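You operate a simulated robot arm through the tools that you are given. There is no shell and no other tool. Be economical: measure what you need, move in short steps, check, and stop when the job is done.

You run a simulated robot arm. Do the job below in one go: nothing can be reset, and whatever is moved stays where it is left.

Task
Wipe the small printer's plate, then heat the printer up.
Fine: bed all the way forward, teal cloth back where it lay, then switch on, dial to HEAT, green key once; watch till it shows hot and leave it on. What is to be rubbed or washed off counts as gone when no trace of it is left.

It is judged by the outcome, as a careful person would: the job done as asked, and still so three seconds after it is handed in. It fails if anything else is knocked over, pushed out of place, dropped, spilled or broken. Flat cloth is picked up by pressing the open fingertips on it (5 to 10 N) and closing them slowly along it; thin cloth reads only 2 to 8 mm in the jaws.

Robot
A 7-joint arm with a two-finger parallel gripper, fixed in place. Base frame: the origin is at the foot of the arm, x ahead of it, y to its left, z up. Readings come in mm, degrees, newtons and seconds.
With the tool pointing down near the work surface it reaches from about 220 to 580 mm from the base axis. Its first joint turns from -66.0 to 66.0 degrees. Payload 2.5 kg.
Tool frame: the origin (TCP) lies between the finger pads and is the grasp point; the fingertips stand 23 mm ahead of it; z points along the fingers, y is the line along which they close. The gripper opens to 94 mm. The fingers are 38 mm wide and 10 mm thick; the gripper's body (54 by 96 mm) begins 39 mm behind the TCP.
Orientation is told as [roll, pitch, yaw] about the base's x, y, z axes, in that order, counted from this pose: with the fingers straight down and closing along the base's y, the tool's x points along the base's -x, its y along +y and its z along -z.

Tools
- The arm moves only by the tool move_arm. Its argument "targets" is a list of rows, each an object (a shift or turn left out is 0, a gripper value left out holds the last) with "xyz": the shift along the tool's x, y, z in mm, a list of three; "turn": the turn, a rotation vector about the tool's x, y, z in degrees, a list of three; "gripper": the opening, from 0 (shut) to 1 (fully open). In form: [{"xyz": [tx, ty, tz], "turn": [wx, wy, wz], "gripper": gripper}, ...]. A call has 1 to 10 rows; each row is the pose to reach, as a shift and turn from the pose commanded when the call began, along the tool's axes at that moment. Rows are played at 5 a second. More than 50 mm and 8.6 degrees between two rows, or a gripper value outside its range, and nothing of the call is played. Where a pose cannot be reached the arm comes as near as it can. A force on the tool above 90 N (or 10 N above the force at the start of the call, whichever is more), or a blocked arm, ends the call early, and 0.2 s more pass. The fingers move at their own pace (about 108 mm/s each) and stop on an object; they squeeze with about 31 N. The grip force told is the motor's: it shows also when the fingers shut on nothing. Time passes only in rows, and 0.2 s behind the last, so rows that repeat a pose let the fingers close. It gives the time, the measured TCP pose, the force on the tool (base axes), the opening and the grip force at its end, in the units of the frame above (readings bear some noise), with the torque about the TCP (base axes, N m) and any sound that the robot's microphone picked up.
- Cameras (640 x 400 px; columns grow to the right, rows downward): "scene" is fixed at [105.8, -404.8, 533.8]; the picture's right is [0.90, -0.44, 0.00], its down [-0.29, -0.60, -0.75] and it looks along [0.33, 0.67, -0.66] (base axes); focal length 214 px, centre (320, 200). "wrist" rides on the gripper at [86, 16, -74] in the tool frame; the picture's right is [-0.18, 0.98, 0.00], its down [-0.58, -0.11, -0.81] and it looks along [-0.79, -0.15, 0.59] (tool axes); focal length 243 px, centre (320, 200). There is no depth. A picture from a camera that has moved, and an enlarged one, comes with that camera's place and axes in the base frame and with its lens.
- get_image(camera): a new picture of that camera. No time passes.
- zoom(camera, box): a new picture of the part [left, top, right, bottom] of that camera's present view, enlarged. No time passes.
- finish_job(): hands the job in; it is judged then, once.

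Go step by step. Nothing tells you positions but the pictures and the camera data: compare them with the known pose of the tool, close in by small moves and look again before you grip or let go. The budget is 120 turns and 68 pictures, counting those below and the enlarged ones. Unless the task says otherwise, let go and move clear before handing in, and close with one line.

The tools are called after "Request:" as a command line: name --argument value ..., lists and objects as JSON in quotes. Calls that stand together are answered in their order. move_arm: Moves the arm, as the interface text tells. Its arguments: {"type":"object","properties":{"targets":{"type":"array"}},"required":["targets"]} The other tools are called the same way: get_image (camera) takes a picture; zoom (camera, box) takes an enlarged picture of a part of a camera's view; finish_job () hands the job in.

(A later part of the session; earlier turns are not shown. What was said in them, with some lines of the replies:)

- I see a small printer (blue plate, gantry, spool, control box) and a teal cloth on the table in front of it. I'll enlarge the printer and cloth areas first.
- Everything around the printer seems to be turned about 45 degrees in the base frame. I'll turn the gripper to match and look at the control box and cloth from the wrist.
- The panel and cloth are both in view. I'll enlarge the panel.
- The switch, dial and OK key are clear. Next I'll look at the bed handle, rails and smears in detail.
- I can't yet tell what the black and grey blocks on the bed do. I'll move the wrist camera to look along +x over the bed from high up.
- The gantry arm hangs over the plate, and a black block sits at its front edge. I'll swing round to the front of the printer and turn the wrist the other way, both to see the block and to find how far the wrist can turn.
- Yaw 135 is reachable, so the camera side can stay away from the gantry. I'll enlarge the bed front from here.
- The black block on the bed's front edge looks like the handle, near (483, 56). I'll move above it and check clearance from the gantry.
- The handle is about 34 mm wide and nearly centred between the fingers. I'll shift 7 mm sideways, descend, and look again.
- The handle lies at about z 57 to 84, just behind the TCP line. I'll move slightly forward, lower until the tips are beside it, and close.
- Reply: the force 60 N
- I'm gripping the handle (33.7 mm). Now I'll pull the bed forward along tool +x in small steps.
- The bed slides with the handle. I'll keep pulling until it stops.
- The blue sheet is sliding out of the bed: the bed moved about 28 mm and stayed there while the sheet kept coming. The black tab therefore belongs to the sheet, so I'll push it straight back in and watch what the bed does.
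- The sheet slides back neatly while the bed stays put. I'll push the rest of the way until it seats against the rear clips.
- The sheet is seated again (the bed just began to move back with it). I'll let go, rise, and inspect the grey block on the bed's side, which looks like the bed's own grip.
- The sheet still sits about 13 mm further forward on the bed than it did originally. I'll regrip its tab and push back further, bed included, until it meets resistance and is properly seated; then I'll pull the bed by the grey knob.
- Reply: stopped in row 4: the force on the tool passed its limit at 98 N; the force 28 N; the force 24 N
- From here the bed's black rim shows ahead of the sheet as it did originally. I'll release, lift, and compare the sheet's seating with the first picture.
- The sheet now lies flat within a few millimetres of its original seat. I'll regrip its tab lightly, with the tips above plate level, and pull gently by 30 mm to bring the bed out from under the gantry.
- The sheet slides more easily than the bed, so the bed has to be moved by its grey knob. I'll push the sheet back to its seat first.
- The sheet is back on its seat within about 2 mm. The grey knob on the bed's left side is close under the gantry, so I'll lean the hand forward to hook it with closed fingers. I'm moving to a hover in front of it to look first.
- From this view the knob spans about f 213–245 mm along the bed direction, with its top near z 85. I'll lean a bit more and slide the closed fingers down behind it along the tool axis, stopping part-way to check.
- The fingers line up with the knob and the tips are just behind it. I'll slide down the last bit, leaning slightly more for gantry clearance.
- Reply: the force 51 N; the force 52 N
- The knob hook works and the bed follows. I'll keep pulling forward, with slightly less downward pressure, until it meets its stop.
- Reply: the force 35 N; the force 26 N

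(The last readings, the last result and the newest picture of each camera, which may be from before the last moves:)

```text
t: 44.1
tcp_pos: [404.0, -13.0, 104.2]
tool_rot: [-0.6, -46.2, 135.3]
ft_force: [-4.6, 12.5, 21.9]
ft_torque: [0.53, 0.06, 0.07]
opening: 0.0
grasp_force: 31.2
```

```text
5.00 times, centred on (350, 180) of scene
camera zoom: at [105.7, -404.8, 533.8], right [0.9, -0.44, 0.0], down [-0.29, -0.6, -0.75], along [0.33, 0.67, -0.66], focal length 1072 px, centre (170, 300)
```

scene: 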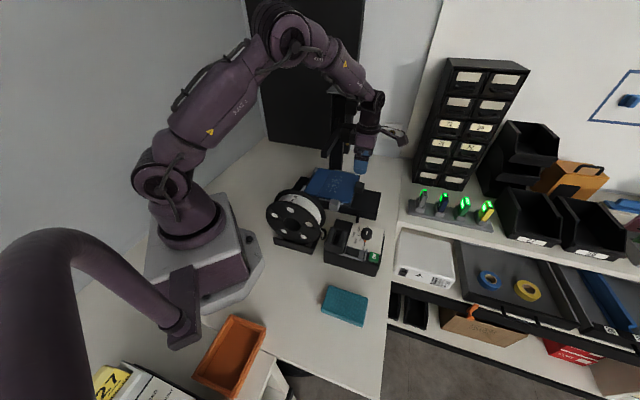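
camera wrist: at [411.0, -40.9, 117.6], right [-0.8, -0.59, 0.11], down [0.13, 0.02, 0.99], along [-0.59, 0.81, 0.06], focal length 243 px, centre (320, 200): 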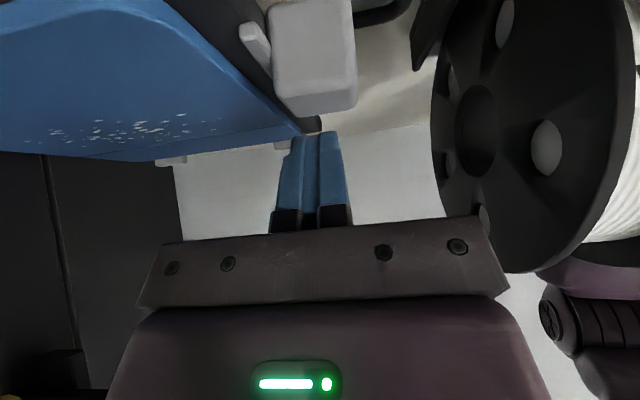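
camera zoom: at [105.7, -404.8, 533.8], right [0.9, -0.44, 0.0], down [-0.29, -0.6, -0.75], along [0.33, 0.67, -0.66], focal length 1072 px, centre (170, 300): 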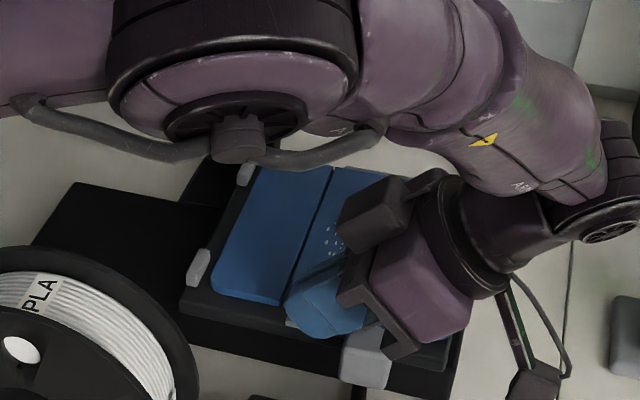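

Forward resistance has risen to about 12 N, possibly the stop. I'll pull a little more to confirm.

Request:
move_arm --targets '[{"xyz": [2.8, 0, -2.9]}, {"xyz": [5.6, 0, -5.8]}, {"xyz": [8.4, 0, -8.6]}, {"xyz": [8.4, 0, -8.6]}]'

Request:
zoom --camera "scene" --box '[300, 140, 400, 220]'

```text
t: 45.1
tcp_pos: [409.4, -16.0, 105.2]
tool_rot: [-0.3, -47.6, 135.7]
ft_force: [-41.2, 33.6, 31.9]
ft_torque: [0.3, 0.54, -0.13]
opening: 0.0
grasp_force: 31.2
```

```text
5.00 times, centred on (350, 180) of scene
camera zoom: at [105.7, -404.8, 533.9], right [0.9, -0.44, 0.0], down [-0.29, -0.6, -0.75], along [0.33, 0.67, -0.66], focal length 1072 px, centre (170, 300)
```

zoom: 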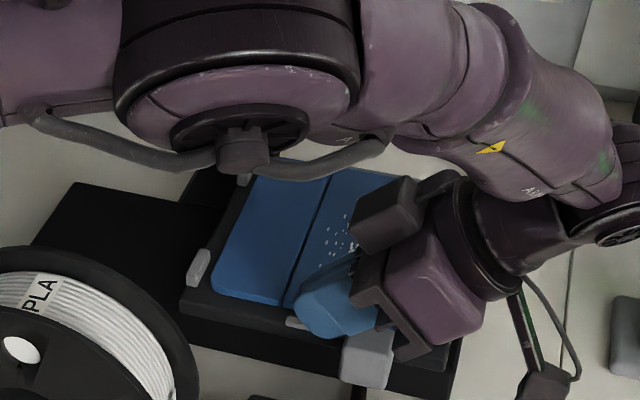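

The bed is hard against its forward stop (over 50 N with no movement). I'll back the fingers off, lift clear and straighten the hand.

Request:
move_arm --targets '[{"xyz": [-8, 0, 7]}, {"xyz": [-11, 0, 9]}, {"xyz": [-34, 0, -13]}, {"xyz": [-60, 0, -38]}, {"xyz": [-84, 0, -62]}, {"xyz": [-84, 0, -62], "turn": [0, 8, 0]}, {"xyz": [-84, 0, -62], "turn": [0, 16, 0]}, {"xyz": [-84, 0, -62], "turn": [0, 24, 0]}, {"xyz": [-84, 0, -62], "turn": [0, 32, 0]}, {"xyz": [-84, 0, -62], "turn": [0, 40, 0]}]'

Request:
zoom --camera "scene" --box '[300, 140, 400, 220]'

```text
t: 47.3
tcp_pos: [403.8, -13.1, 206.3]
tool_rot: [-0.2, -5.8, 134.8]
ft_force: [0.0, -0.1, -0.2]
ft_torque: [0.02, -0.02, 0.01]
opening: 0.0
grasp_force: 30.9
```

```text
5.00 times, centred on (350, 180) of scene
camera zoom: at [105.8, -404.8, 533.8], right [0.9, -0.44, 0.0], down [-0.29, -0.6, -0.75], along [0.33, 0.67, -0.66], focal length 1072 px, centre (170, 300)
```

zoom: 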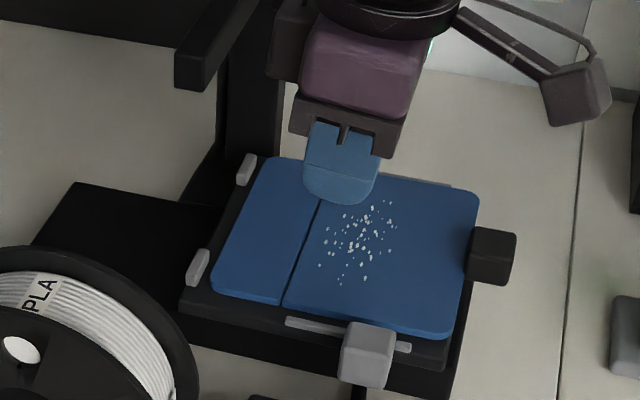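

The bed is fully forward with the sheet seated. Next is the cloth near (253, -242): I'll hover over it with the jaws open.

Request:
move_arm --targets '[{"xyz": [9, 45, 0], "turn": [0, 2, 0], "gripper": 0.9}, {"xyz": [18, 90, 0], "turn": [0, 4, 0]}, {"xyz": [27, 135, 0], "turn": [0, 5.8, 0]}, {"xyz": [36, 180, 0], "turn": [0, 5.8, 0]}, {"xyz": [46, 225, 10], "turn": [0, 5.8, 0]}, {"xyz": [56, 269, 40], "turn": [0, 5.8, 0]}, {"xyz": [56, 269, 70], "turn": [0, 5.8, 0]}, {"xyz": [56, 269, 70], "turn": [0, 5.8, 0]}]'

Request:
get_image --camera "wrist"

Request:
zoom --camera "scene" --box '[290, 240, 400, 340]'

```text
refused: row 6 steps farther than a row can; nothing moved
```

```text
24 pictures are left
camera wrist: at [457.3, -90.3, 271.9], right [-0.83, -0.56, 0.01], down [-0.27, 0.43, 0.86], along [-0.49, 0.71, -0.51], focal length 243 px, centre (320, 200)
```

wrist: 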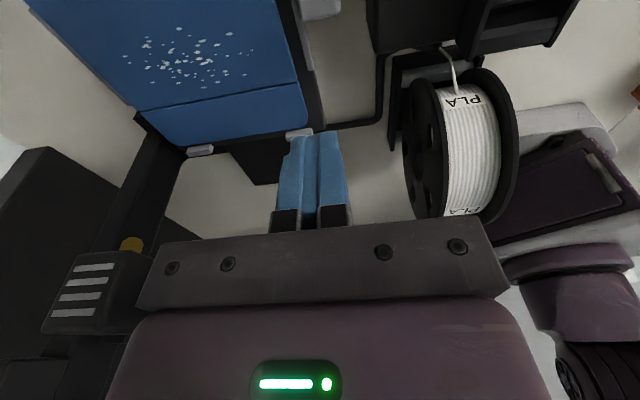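

```text
4.00 times, centred on (345, 290) of scene
camera zoom: at [105.8, -404.8, 533.8], right [0.9, -0.44, 0.0], down [-0.29, -0.6, -0.75], along [0.33, 0.67, -0.66], focal length 858 px, centre (220, -160)
```

zoom: 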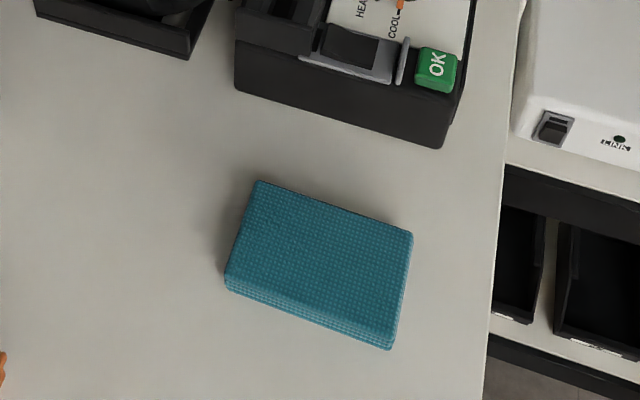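

Row step was too large. The cloth is about 98 x 60 x 12 mm, centred at (257, -237); I'll retry with smaller steps.

Request:
move_arm --targets '[{"xyz": [9, 40, 0], "turn": [0, 2, 0], "gripper": 0.9}, {"xyz": [18, 80, 0], "turn": [0, 4, 0]}, {"xyz": [27, 120, 0], "turn": [0, 5.8, 0]}, {"xyz": [36, 160, 0], "turn": [0, 5.8, 0]}, {"xyz": [46, 200, 0], "turn": [0, 5.8, 0]}, {"xyz": [54, 235, 10], "turn": [0, 5.8, 0]}, {"xyz": [58, 262, 40], "turn": [0, 5.8, 0]}, {"xyz": [62, 262, 80], "turn": [0, 5.8, 0]}, {"xyz": [66, 262, 115], "turn": [0, 5.8, 0]}, {"xyz": [66, 262, 115], "turn": [0, 5.8, 0]}]'

Request:
get_image --camera "wrist"

```text
t: 49.5
tcp_pos: [252.7, -235.6, 82.0]
tool_rot: [-0.2, -0.1, 134.9]
ft_force: [0.1, -0.6, -0.8]
ft_torque: [-0.01, -0.03, -0.01]
opening: 84.5
grasp_force: 0.0
```

```text
22 pictures are left
camera wrist: at [302.0, -308.4, 157.2], right [-0.83, -0.56, 0.0], down [-0.33, 0.49, 0.81], along [-0.45, 0.67, -0.59], focal length 243 px, centre (320, 200)
```

wrist: 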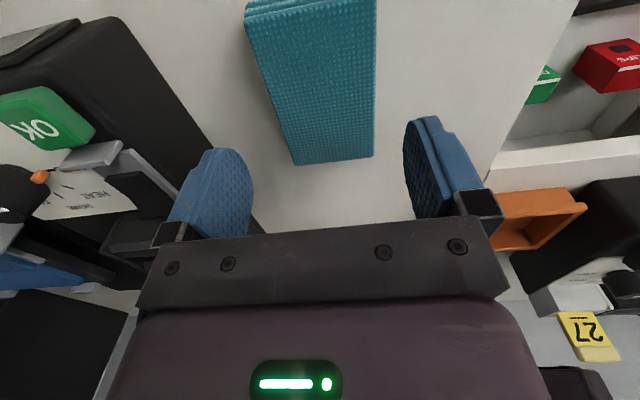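

The cloth is centred between the jaws. I'll lower and close slowly.

Request:
move_arm --targets '[{"xyz": [0, -0.5, 25]}, {"xyz": [0, -0.5, 45]}, {"xyz": [0, -0.5, 54]}, {"xyz": [0, -0.5, 54], "gripper": 0.75}, {"xyz": [0, -0.5, 54], "gripper": 0.65}, {"xyz": [0, -0.5, 54], "gripper": 0.58}, {"xyz": [0, -0.5, 54], "gripper": 0.5}, {"xyz": [0, -0.5, 54], "gripper": 0.4}, {"xyz": [0, -0.5, 54], "gripper": 0.4}]'

```text
t: 51.5
tcp_pos: [253.0, -233.9, 29.8]
tool_rot: [-0.3, -0.3, 134.9]
ft_force: [0.3, 1.1, 0.1]
ft_torque: [-0.02, -0.04, 0.0]
opening: 64.1
grasp_force: 30.2
```

It's gripped at 64 mm with full force. I'll lift and check.

Request:
move_arm --targets '[{"xyz": [0, 0, -20]}, {"xyz": [0, 0, -60]}, {"xyz": [0, 0, -100]}, {"xyz": [0, 0, -140]}, {"xyz": [0, 0, -170]}, {"xyz": [0, 0, -170]}]'

Request:
get_image --camera "wrist"

```text
t: 52.9
tcp_pos: [259.0, -234.9, 198.8]
tool_rot: [-0.3, -0.1, 134.9]
ft_force: [-0.1, -0.1, -0.7]
ft_torque: [0.01, 0.0, -0.01]
opening: 64.2
grasp_force: 31.2
```

```text
21 pictures are left
camera wrist: at [307.1, -307.2, 274.6], right [-0.83, -0.56, 0.0], down [-0.33, 0.48, 0.81], along [-0.45, 0.67, -0.59], focal length 243 px, centre (320, 200)
```

wrist: 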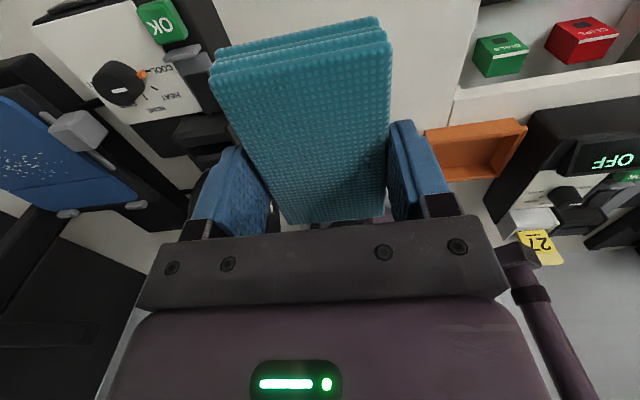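

The cloth is held firmly. I'll carry it high over the panel to above the residue, near f 298, g 388 in bed axes.

Request:
move_arm --targets '[{"xyz": [-5, -37, 0]}, {"xyz": [-10, -74, 0]}, {"xyz": [-15, -111, 0]}, {"xyz": [-20, -148, 0]}, {"xyz": [-25, -185, 0]}, {"xyz": [-30, -223, 0]}, {"xyz": [-35, -260, 0]}, {"xyz": [-40, -297, 0]}, {"xyz": [-46, -334, 0]}, {"xyz": [-51, -371, 0]}]'

Request:
move_arm --targets '[{"xyz": [0, 0, 30]}, {"xyz": [0, 0, 60]}, {"xyz": [0, 0, 80]}, {"xyz": [0, 0, 88]}, {"xyz": [0, 0, 92]}, {"xyz": [0, 0, 92]}]'

```text
t: 55.1
tcp_pos: [480.9, 58.1, 201.3]
tool_rot: [-0.2, -0.1, 134.7]
ft_force: [0.0, -0.6, -0.6]
ft_torque: [0.04, -0.01, -0.01]
opening: 64.2
grasp_force: 30.7
```

```text
t: 56.5
tcp_pos: [482.6, 61.6, 110.3]
tool_rot: [-0.2, -0.1, 134.8]
ft_force: [0.0, 0.6, -0.3]
ft_torque: [-0.01, 0.03, 0.01]
opening: 64.0
grasp_force: 30.7
```

Request:
move_arm --targets '[{"xyz": [0, 0, 3]}, {"xyz": [0, 0, 6]}, {"xyz": [0, 0, 6]}]'

Request:
zoom --camera "scene" --box '[320, 140, 420, 220]'

```text
t: 57.3
tcp_pos: [483.9, 62.3, 105.2]
tool_rot: [-0.3, 0.0, 134.7]
ft_force: [-8.7, -5.0, 30.0]
ft_torque: [-0.34, 0.39, -0.08]
opening: 63.9
grasp_force: 31.3
```

```text
5.00 times, centred on (370, 180) of scene
camera zoom: at [105.7, -404.8, 533.9], right [0.9, -0.44, 0.0], down [-0.29, -0.6, -0.75], along [0.33, 0.67, -0.66], focal length 1072 px, centre (70, 300)
```

zoom: 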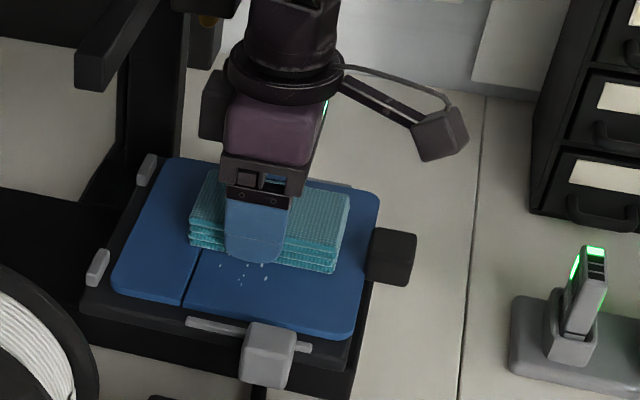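

The cloth presses on the plate at 30 N, with the plate near z 75. I'll ease to about 10 N and rub across the residue along g.

Request:
move_arm --targets '[{"xyz": [0, 0, -2]}, {"xyz": [0, 14, -2]}, {"xyz": [0, 28, -2]}, {"xyz": [0, 42, -2]}, {"xyz": [0, 28, -2]}, {"xyz": [0, 14, -2]}, {"xyz": [0, 0, -2]}, {"xyz": [0, -14, -2]}, {"xyz": [0, -28, -2]}, {"xyz": [0, -42, -2]}]'

Request:
move_arm --targets '[{"xyz": [0, 14, 0]}, {"xyz": [0, 28, 0]}, {"xyz": [0, 42, 0]}, {"xyz": [0, 56, 0]}, {"xyz": [0, 70, 0]}, {"xyz": [0, 84, 0]}, {"xyz": [0, 84, -15]}, {"xyz": [0, 84, -60]}]'

Request:
zoom --camera "scene" --box '[320, 140, 420, 220]'

```text
t: 59.5
tcp_pos: [512.3, 93.3, 106.3]
tool_rot: [-0.2, -0.2, 134.8]
ft_force: [-2.0, -1.4, 4.9]
ft_torque: [-0.29, -0.01, -0.12]
opening: 64.1
grasp_force: 30.8
```

```text
t: 61.3
tcp_pos: [455.0, 33.1, 168.7]
tool_rot: [-0.2, -0.3, 134.8]
ft_force: [0.0, 0.6, -0.7]
ft_torque: [-0.04, 0.03, 0.01]
opening: 64.0
grasp_force: 31.3
```

```text
5.00 times, centred on (370, 180) of scene
camera zoom: at [105.8, -404.8, 533.8], right [0.9, -0.44, 0.0], down [-0.29, -0.6, -0.75], along [0.33, 0.67, -0.66], focal length 1072 px, centre (70, 300)
```

zoom: 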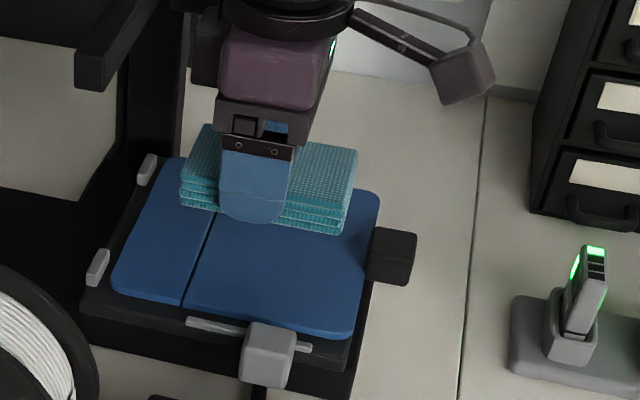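

The plate looks clean where visible and the sheet hasn't shifted. I'll move the cloth aside towards its place and check the whole plate.

Request:
move_arm --targets '[{"xyz": [2, 10, -30]}, {"xyz": [7, 47, -32]}, {"xyz": [12, 84, -32]}, {"xyz": [17, 121, -32]}, {"xyz": [22, 158, -32]}, {"xyz": [27, 195, -32]}, {"xyz": [32, 232, -32]}, {"xyz": [38, 269, -32]}, {"xyz": [43, 302, -32]}, {"xyz": [47, 332, -32]}]'

Request:
zoom --camera "scene" --box '[325, 160, 400, 220]'

```text
t: 63.5
tcp_pos: [251.0, -234.4, 194.1]
tool_rot: [-0.4, -0.2, 134.8]
ft_force: [0.1, 0.0, -0.3]
ft_torque: [0.0, -0.01, -0.01]
opening: 63.9
grasp_force: 30.8
```

```text
6.67 times, centred on (362, 190) of scene
camera zoom: at [105.8, -404.8, 533.8], right [0.9, -0.44, 0.0], down [-0.29, -0.6, -0.75], along [0.33, 0.67, -0.66], focal length 1430 px, centre (37, 267)
```

zoom: 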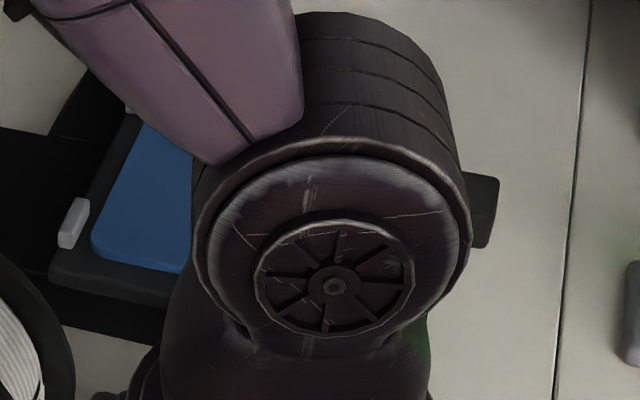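

The arm blocks the scene camera, so I'll use the wrist camera, which sees the plate at its left edge.

Request:
zoom --camera "wrist" --box '[0, 70, 160, 220]'

```text
2.67 times, centred on (80, 145) of wrist
camera zoom: at [300.0, -307.7, 268.7], right [-0.83, -0.56, 0.0], down [-0.33, 0.48, 0.81], along [-0.45, 0.67, -0.59], focal length 647 px, centre (960, 347)
```

zoom: 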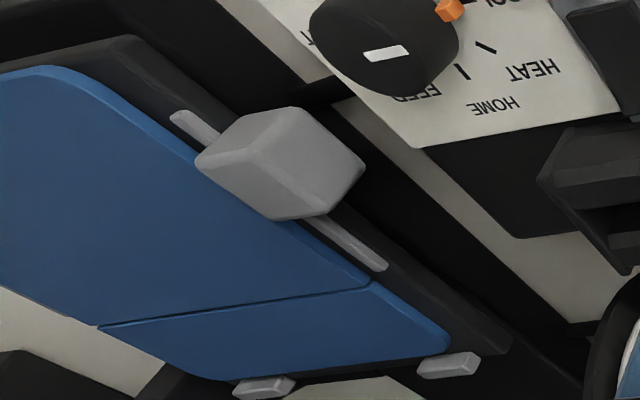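

No specks in the visible part; I'll yaw the hand a little to bring the whole plate into view before laying the cloth down.

Request:
move_arm --targets '[{"turn": [0, 0, 8]}, {"turn": [0, 0, 16]}, {"turn": [0, 0, 24]}, {"turn": [0, 0, 30]}, {"turn": [0, 0, 30]}]'

Request:
zoom --camera "wrist" --box '[0, 60, 240, 220]'

```text
t: 64.7
tcp_pos: [251.4, -235.3, 195.2]
tool_rot: [-0.2, -0.2, 104.7]
ft_force: [-0.2, 0.2, -0.4]
ft_torque: [0.03, -0.01, -0.02]
opening: 64.2
grasp_force: 31.0
```

```text
2.50 times, centred on (120, 140) of wrist
camera zoom: at [257.4, -322.4, 269.2], right [-1.0, -0.07, 0.0], down [-0.04, 0.59, 0.81], along [-0.06, 0.81, -0.59], focal length 606 px, centre (820, 350)
```

zoom: 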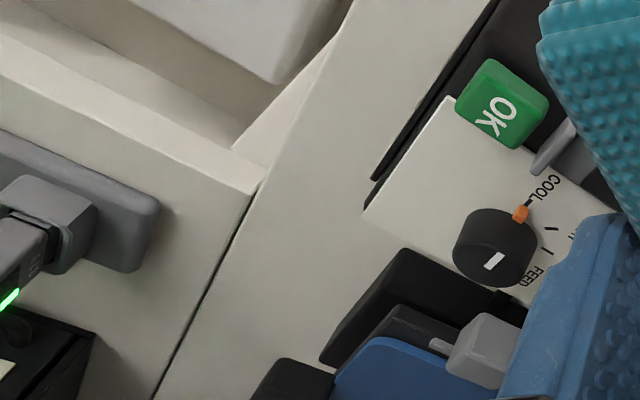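

Request:
move_arm --targets '[{"turn": [0, 0, -8]}, {"turn": [0, 0, -16]}, {"turn": [0, 0, -18]}, {"turn": [0, 0, -18]}]'

Request:
zoom --camera "wrist" --box '[0, 100, 200, 240]'

```text
t: 65.7
tcp_pos: [252.6, -234.3, 195.0]
tool_rot: [-0.2, -0.2, 122.9]
ft_force: [-0.5, 0.2, -0.1]
ft_torque: [-0.01, 0.02, 0.02]
opening: 64.2
grasp_force: 31.4
```

```text
2.86 times, centred on (100, 170) of wrist
camera zoom: at [285.1, -315.8, 269.3], right [-0.93, -0.38, 0.0], down [-0.22, 0.54, 0.81], along [-0.3, 0.75, -0.59], focal length 693 px, centre (949, 286)
```

zoom: 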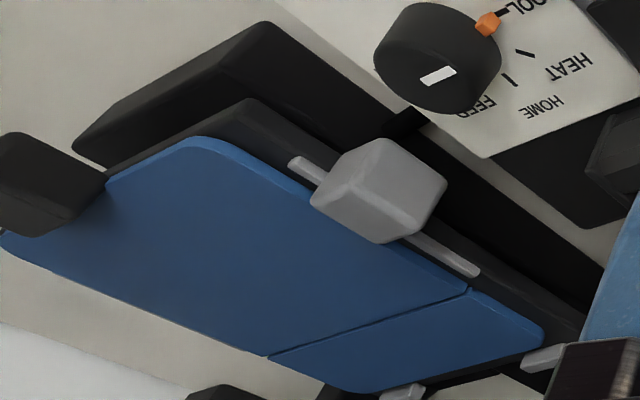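

The whole plate is clean. I'll turn back to the original angle and lay the cloth down where it was.

Request:
move_arm --targets '[{"turn": [0, 0, -6]}, {"xyz": [0, 0, 20], "turn": [0, 0, -12.1]}, {"xyz": [0, 0, 60], "turn": [0, 0, -12.1]}, {"xyz": [0, 0, 100], "turn": [0, 0, -12.1]}, {"xyz": [0, 0, 135], "turn": [0, 0, -12.1]}, {"xyz": [0, 0, 155], "turn": [0, 0, -12.1]}, {"xyz": [0, 0, 162], "turn": [0, 0, -12.1]}, {"xyz": [0, 0, 162], "turn": [0, 0, -12.1]}]'

```text
t: 67.5
tcp_pos: [253.4, -234.5, 33.3]
tool_rot: [-0.2, -0.2, 134.9]
ft_force: [-1.0, -0.3, -0.3]
ft_torque: [0.02, -0.02, -0.01]
opening: 64.1
grasp_force: 31.0
```

Request:
move_arm --targets '[{"xyz": [0, 0, 2]}, {"xyz": [0, 0, 3.5]}, {"xyz": [0, 0, 3.5], "gripper": 0.75}, {"xyz": [0, 0, 3.5], "gripper": 0.9}, {"xyz": [0, 0, 3.5], "gripper": 0.9}, {"xyz": [0, 0, -30]}, {"xyz": [0, 0, -80]}, {"xyz": [0, 0, -125]}, {"xyz": [0, 0, -170]}]'

Request:
zoom --camera "wrist" --box '[0, 0, 440, 220]'

```text
t: 69.5
tcp_pos: [254.3, -236.5, 202.9]
tool_rot: [-0.3, -0.3, 134.9]
ft_force: [-0.5, -0.3, 0.2]
ft_torque: [0.02, -0.01, 0.02]
opening: 84.6
grasp_force: 0.0
```

```text
1.45 times, centred on (220, 110) of wrist
camera zoom: at [303.2, -309.2, 277.2], right [-0.83, -0.56, 0.0], down [-0.33, 0.48, 0.81], along [-0.45, 0.67, -0.59], focal length 353 px, centre (466, 331)
```

zoom: 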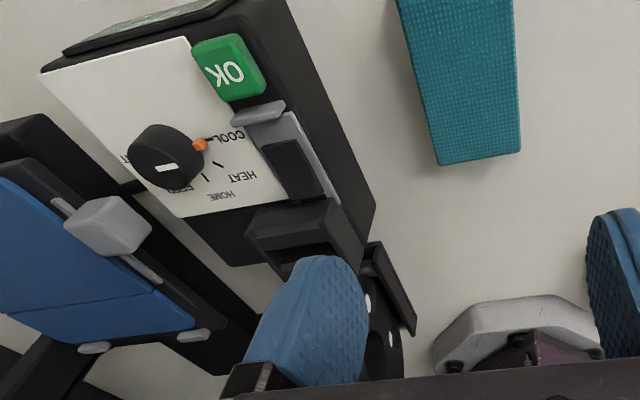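

The cloth is back down. Now for the panel: I'll look closely at the rocker to see which end is up, and check the cloth's position.

Request:
zoom --camera "wrist" --box '[130, 50, 260, 180]'

Request:
zoom --camera "wrist" --box '[0, 0, 180, 60]'

```text
3.08 times, centred on (195, 115) of wrist
camera zoom: at [303.2, -309.2, 277.2], right [-0.83, -0.56, 0.0], down [-0.33, 0.48, 0.81], along [-0.45, 0.67, -0.59], focal length 746 px, centre (705, 462)
```

zoom: 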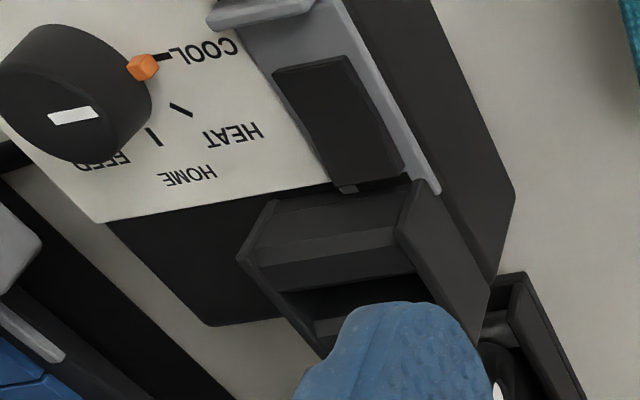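

```text
3.56 times, centred on (90, 30) of wrist
camera zoom: at [303.2, -309.2, 277.2], right [-0.83, -0.56, 0.0], down [-0.33, 0.48, 0.81], along [-0.45, 0.67, -0.59], focal length 863 px, centre (1138, 804)
```

zoom: 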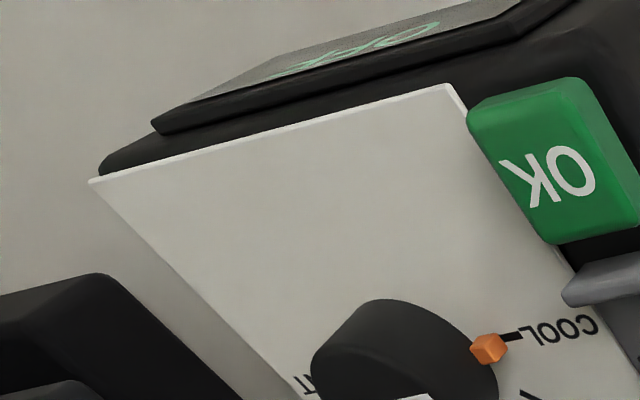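

The display on the box's front face reads OFF. I'll close the fingers, turn the hand to yaw 45 so the tip is narrow along the rocker, and hover over the rocker at about (327, -156, 72).

Request:
move_arm --targets '[{"xyz": [0, -10, 0], "turn": [0, 0, 8], "gripper": 0}, {"xyz": [0, -20, 0], "turn": [0, 0, 16]}, {"xyz": [0, -30, 0], "turn": [0, 0, 24]}, {"xyz": [0, -40, 0], "turn": [0, 0, 32]}, {"xyz": [0, -50, 0], "turn": [0, 0, 40]}, {"xyz": [0, -60, 0], "turn": [0, 0, 48]}, {"xyz": [0, -70, 0], "turn": [0, 0, 56]}, {"xyz": [0, -80, 0], "turn": [0, 0, 64]}, {"xyz": [0, -90, 0], "turn": [0, 0, 72]}, {"xyz": [-1, -103, 0], "turn": [0, 0, 80]}]'

Request:
move_arm --targets '[{"turn": [0, 0, 8]}, {"xyz": [0, 0, 20], "turn": [0, 0, 9.9]}, {"xyz": [0, 0, 50], "turn": [0, 0, 9.9]}, {"xyz": [0, 0, 75], "turn": [0, 0, 9.9]}, {"xyz": [0, 0, 75], "turn": [0, 0, 9.9]}]'

Request:
zoom --camera "scene" --box '[315, 195, 395, 275]'

```text
t: 71.7
tcp_pos: [323.4, -159.6, 206.4]
tool_rot: [0.1, -0.3, 54.7]
ft_force: [-1.3, 0.0, -0.4]
ft_torque: [-0.01, -0.02, -0.01]
opening: 0.0
grasp_force: 31.1
```

```text
t: 72.9
tcp_pos: [324.2, -159.8, 127.3]
tool_rot: [0.3, -0.2, 45.0]
ft_force: [0.2, -0.1, -0.4]
ft_torque: [0.0, 0.02, 0.0]
opening: 0.0
grasp_force: 32.0
```

```text
5.00 times, centred on (355, 235) of scene
camera zoom: at [105.8, -404.8, 533.8], right [0.9, -0.44, 0.0], down [-0.29, -0.6, -0.75], along [0.33, 0.67, -0.66], focal length 1072 px, centre (145, 25)
```

zoom: 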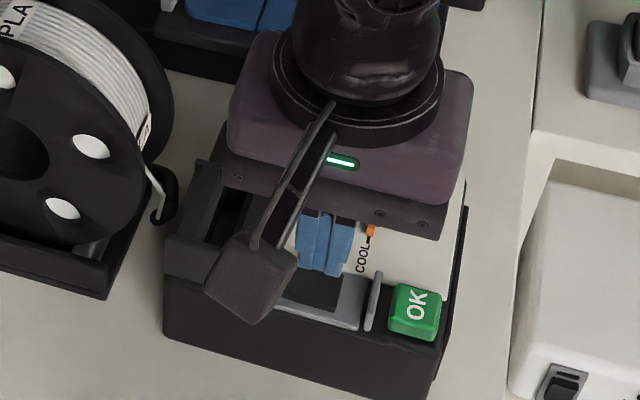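

Fingers are over the rocker. I'll shift 4 mm towards its front end and press down gently.

Request:
move_arm --targets '[{"xyz": [0, -4, 12]}, {"xyz": [0, -4, 22]}, {"xyz": [0, -4, 26]}, {"xyz": [0, -4, 29]}, {"xyz": [0, -4, 32]}]'

```text
t: 74.1
tcp_pos: [326.7, -164.3, 95.9]
tool_rot: [0.0, -0.2, 45.0]
ft_force: [0.6, -0.3, 0.3]
ft_torque: [-0.02, 0.04, 0.03]
opening: 0.0
grasp_force: 30.8
```

Request:
move_arm --targets '[{"xyz": [0, 0, 2]}, {"xyz": [0, 0, 4]}, {"xyz": [0, 0, 5.5]}, {"xyz": [0, 0, 5.5]}]'

```text
t: 75.1
tcp_pos: [325.9, -164.7, 93.9]
tool_rot: [0.2, -0.2, 45.1]
ft_force: [-9.0, 5.5, 32.5]
ft_torque: [0.31, 0.46, 0.03]
opening: 0.3
grasp_force: 30.5
```

It resists without a click and the contact torque shows the rear half is the raised end. I'll lift, shift 16 mm to the rear end and press there.

Request:
move_arm --targets '[{"xyz": [0, 0, -8]}, {"xyz": [0, 8, -10]}, {"xyz": [0, 16, -10]}, {"xyz": [0, 16, -6]}, {"xyz": [0, 16, -3]}, {"xyz": [0, 16, 0]}, {"xyz": [0, 16, 2]}]'

```text
t: 76.8
tcp_pos: [315.1, -152.7, 93.7]
tool_rot: [0.0, -0.2, 45.0]
ft_force: [-4.0, 2.1, 11.4]
ft_torque: [-0.04, 0.04, -0.03]
opening: 0.0
grasp_force: 30.9
heard: click
stopped in row 7: the force on the tool passed its limit at 96 N (the readings are from after the stop); the commanded pose is now the measured one
```

Click heard. I'll lift and move over the dial near (386, -125), then look at it.

Request:
move_arm --targets '[{"xyz": [0, 0, -30]}, {"xyz": [0, 0, -60]}, {"xyz": [-25, -10, -62]}, {"xyz": [-50, -20, -62], "gripper": 0.65}, {"xyz": [-70, -30, -62]}, {"xyz": [-70, -30, -62]}]'

Request:
get_image --camera "wrist"

```text
t: 78.2
tcp_pos: [384.5, -125.4, 154.3]
tool_rot: [0.0, -0.3, 45.0]
ft_force: [0.2, 0.3, -0.5]
ft_torque: [0.0, 0.01, -0.01]
opening: 61.0
grasp_force: 0.1
```

```text
10 pictures are left
camera wrist: at [311.8, -175.5, 227.7], right [-0.56, 0.83, 0.0], down [0.49, 0.33, 0.81], along [0.67, 0.46, -0.59], focal length 243 px, centre (320, 200)
```

wrist: 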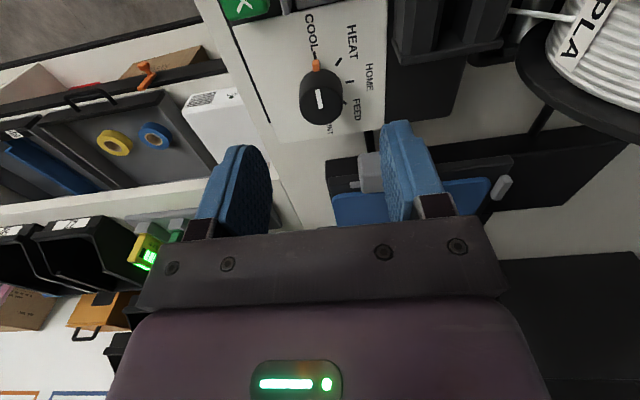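

The dial is centred under the jaws. I'll lower, grip it, and turn clockwise 45° to HEAT.

Request:
move_arm --targets '[{"xyz": [-2, 0, 25]}, {"xyz": [-2, 0, 45]}, {"xyz": [-2, 0, 56]}, {"xyz": [-2, 0, 60]}, {"xyz": [-2, 0, 60], "gripper": 0.45}, {"xyz": [-2, 0, 60], "gripper": 0.25}, {"xyz": [-2, 0, 60], "gripper": 0.25}]'

```text
t: 79.8
tcp_pos: [386.9, -122.7, 94.8]
tool_rot: [0.1, -0.3, 45.0]
ft_force: [5.1, -0.6, -7.0]
ft_torque: [-0.78, 0.03, -0.02]
opening: 29.6
grasp_force: 45.4
```

Request:
move_arm --targets '[{"turn": [0, 0, 6.5]}, {"turn": [0, 0, 13]}, {"turn": [0, 0, 19.5]}, {"turn": [0, 0, 26]}, {"turn": [0, 0, 32.5]}, {"turn": [0, 0, 39]}, {"turn": [0, 0, 45]}, {"turn": [0, 0, 45]}]'

```text
t: 81.6
tcp_pos: [387.6, -123.4, 95.3]
tool_rot: [0.0, -0.6, -0.1]
ft_force: [21.0, -10.6, -19.7]
ft_torque: [-0.49, -0.34, -0.01]
opening: 29.6
grasp_force: 45.1
```

Request:
move_arm --targets '[{"gripper": 0.6}, {"gripper": 0.6}, {"gripper": 0.6}, {"xyz": [0, 0, -30]}, {"xyz": [0, 0, -60]}, {"xyz": [0, 0, -60]}]'

Request:
zoom --camera "scene" --box '[325, 210, 395, 280]'

```text
t: 83.0
tcp_pos: [387.4, -121.0, 154.5]
tool_rot: [0.3, -0.1, 0.1]
ft_force: [0.6, 0.0, 0.4]
ft_torque: [-0.03, 0.0, 0.02]
opening: 56.4
grasp_force: 0.0
```

```text
5.71 times, centred on (360, 245) of scene
camera zoom: at [105.8, -404.8, 533.8], right [0.9, -0.44, 0.0], down [-0.29, -0.6, -0.75], along [0.33, 0.67, -0.66], focal length 1226 px, centre (91, -57)
```

zoom: 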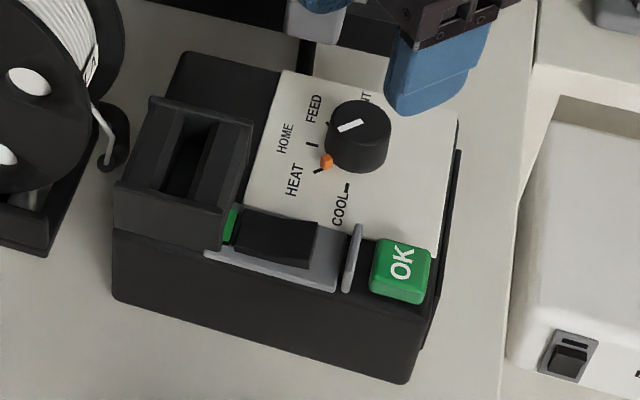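

The pointer is on HEAT and the rocker shows green. Next is the OK key near (366, -189): I'll go over it with closed fingers at yaw 45.

Request:
move_arm --targets '[{"xyz": [3, -11, 0], "turn": [0, 0, -7.5], "gripper": 0}, {"xyz": [7, -23, 0], "turn": [0, 0, -15]}, {"xyz": [10, -34, 0], "turn": [0, 0, -22.5]}, {"xyz": [14, -46, 0], "turn": [0, 0, -30]}, {"xyz": [17, -57, 0], "turn": [0, 0, -37.5]}, {"xyz": [21, -68, 0], "turn": [0, 0, -45]}, {"xyz": [21, -68, 25], "turn": [0, 0, -45]}, {"xyz": [21, -68, 45], "turn": [0, 0, -45]}, {"xyz": [21, -68, 50], "turn": [0, 0, -45]}, {"xyz": [21, -68, 50], "turn": [0, 0, -45]}]'

Request:
zoom --camera "scene" --box '[330, 210, 400, 280]'

```text
t: 85.2
tcp_pos: [368.8, -188.1, 105.2]
tool_rot: [0.1, -0.1, 45.0]
ft_force: [-0.4, -0.1, 0.0]
ft_torque: [-0.01, 0.03, -0.01]
opening: 0.1
grasp_force: 31.3
```

```text
5.71 times, centred on (365, 245) of scene
camera zoom: at [105.8, -404.8, 533.8], right [0.9, -0.44, 0.0], down [-0.29, -0.6, -0.75], along [0.33, 0.67, -0.66], focal length 1226 px, centre (63, -57)
```

zoom: 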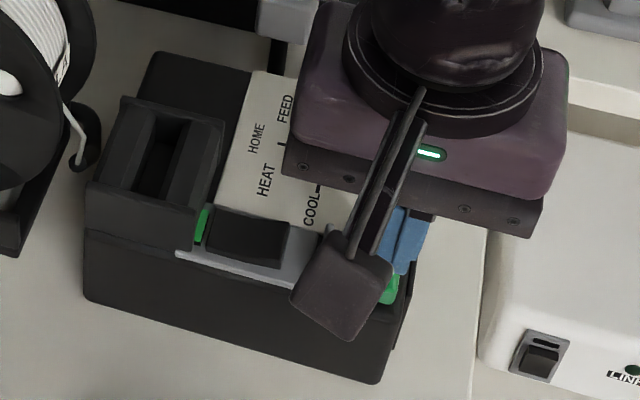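

Fingers are over the key. I'll press slowly until it clicks, then back off at once.

Request:
move_arm --targets '[{"xyz": [0, 0, 4]}, {"xyz": [0, 0, 8]}, {"xyz": [0, 0, 10]}, {"xyz": [0, 0, 12]}]'

```text
t: 86.2
tcp_pos: [367.7, -189.8, 94.1]
tool_rot: [0.0, -0.2, 45.0]
ft_force: [-0.6, 0.9, 1.6]
ft_torque: [-0.04, 0.07, 0.0]
opening: 0.0
grasp_force: 31.3
heard: click
```

Click heard. I'll lift off and move to the front so the wrist camera can read the display.

Request:
move_arm --targets '[{"xyz": [0, 0, -30]}, {"xyz": [0, 0, -70]}, {"xyz": [-4, -10, -86], "turn": [0, 0, -8]}, {"xyz": [-8, -20, -86], "turn": [0, 0, -16]}, {"xyz": [-12, -30, -86], "turn": [0, 0, -24]}, {"xyz": [-16, -40, -86], "turn": [0, 0, -32]}, {"xyz": [-20, -50, -86], "turn": [0, 0, -40]}, {"xyz": [-24, -60, -86], "turn": [0, 0, -48]}, {"xyz": [-24, -66, -86], "turn": [0, 0, -56]}, {"xyz": [-24, -66, -86], "turn": [0, 0, -64]}]'

Request:
move_arm --targets '[{"turn": [0, 0, -8]}, {"turn": [0, 0, -16]}, {"turn": [0, 0, -24]}, {"turn": [0, 0, -26]}, {"turn": [0, 0, -26]}]'

Request:
get_image --camera "wrist"

```text
t: 88.4
tcp_pos: [431.6, -221.7, 179.7]
tool_rot: [-0.1, -0.1, 109.3]
ft_force: [0.1, -0.8, -0.4]
ft_torque: [0.03, -0.01, -0.04]
opening: 0.2
grasp_force: 31.9
```

```text
t: 89.6
tcp_pos: [430.7, -219.8, 179.3]
tool_rot: [-0.2, -0.1, 135.1]
ft_force: [0.0, -1.0, 0.4]
ft_torque: [0.01, -0.01, 0.0]
opening: 0.0
grasp_force: 31.0
```

```text
7 pictures are left
camera wrist: at [479.7, -292.0, 253.3], right [-0.82, -0.57, 0.0], down [-0.34, 0.49, 0.81], along [-0.46, 0.67, -0.59], focal length 243 px, centre (320, 200)
```

wrist: 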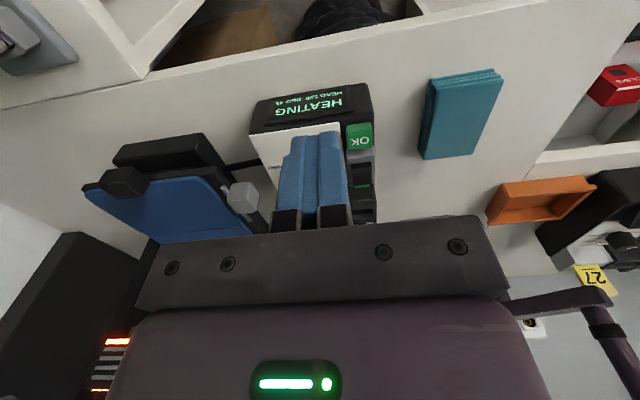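

It shows HEATING. I'll wait in place and check again.

Request:
move_arm --targets '[{}, {}, {}, {}, {}, {}, {}, {}, {}, {}]'

Request:
move_arm --targets '[{}, {}, {}, {}, {}, {}, {}, {}, {}, {}]'

Request:
move_arm --targets '[{}, {}, {}, {}, {}, {}, {}, {}, {}, {}]'

Request:
zoom --camera "wrist" --box '[230, 70, 400, 180]'

```text
t: 91.8
tcp_pos: [430.2, -219.7, 179.2]
tool_rot: [-0.2, -0.2, 135.1]
ft_force: [0.0, 0.3, 0.1]
ft_torque: [0.0, -0.04, -0.02]
opening: 0.2
grasp_force: 31.2
```

```text
t: 94.0
tcp_pos: [431.0, -219.2, 178.3]
tool_rot: [-0.2, -0.1, 135.0]
ft_force: [0.0, -0.6, -0.5]
ft_torque: [-0.01, -0.01, 0.01]
opening: 0.0
grasp_force: 31.1
```

```text
t: 96.2
tcp_pos: [430.1, -220.1, 178.6]
tool_rot: [-0.2, -0.2, 135.1]
ft_force: [0.3, -0.3, 0.3]
ft_torque: [0.0, 0.01, -0.02]
opening: 0.3
grasp_force: 30.6
```

```text
3.64 times, centred on (315, 125) of wrist
camera zoom: at [479.7, -292.1, 253.3], right [-0.82, -0.57, 0.0], down [-0.34, 0.49, 0.81], along [-0.45, 0.67, -0.59], focal length 882 px, centre (338, 473)
```

zoom: 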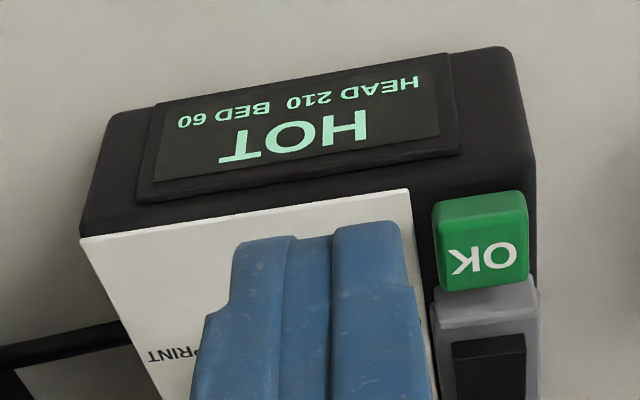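

It shows HOT (head 210, bed 60). I'll do a final check of the cloth's place and the bed.

Request:
zoom --camera "scene" --box '[290, 240, 400, 340]'

Request:
zoom --camera "scene" --box '[300, 140, 400, 220]'

```text
4.00 times, centred on (345, 290) of scene
camera zoom: at [105.8, -404.8, 533.8], right [0.9, -0.44, 0.0], down [-0.29, -0.6, -0.75], along [0.33, 0.67, -0.66], focal length 858 px, centre (220, -160)
```

zoom: 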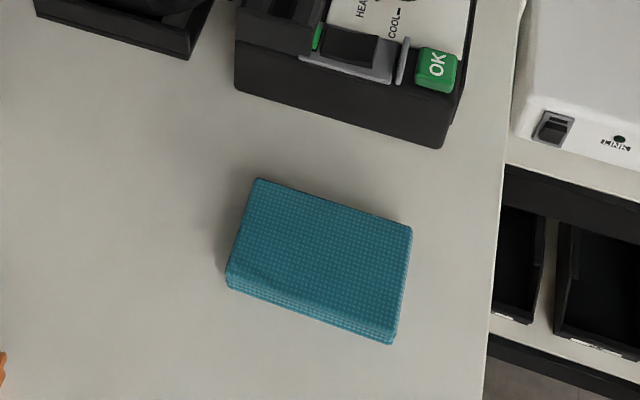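

```text
5.00 times, centred on (350, 180) of scene
camera zoom: at [105.8, -404.8, 533.8], right [0.9, -0.44, 0.0], down [-0.29, -0.6, -0.75], along [0.33, 0.67, -0.66], focal length 1072 px, centre (170, 300)
```

zoom: 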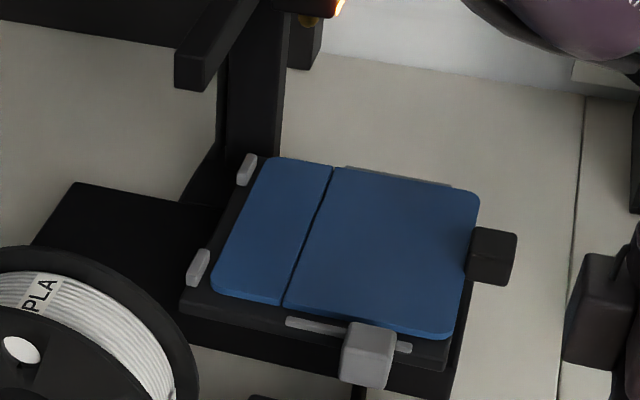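

The plate is clean, the bed is at its forward stop, the cloth is back within a few millimetres of its place, and the printer shows HOT. The arm is clear, so I'm handing in.

Request:
finish_job

```text
The job is handed in.
```

The plate is wiped clean, the bed is all the way forward, the teal cloth is back within a few millimetres of its spot, and the printer is on and showing HOT; on my first pull the blue plate slid partly off the bed, and I pushed it back to within about 2 mm of where it sat.
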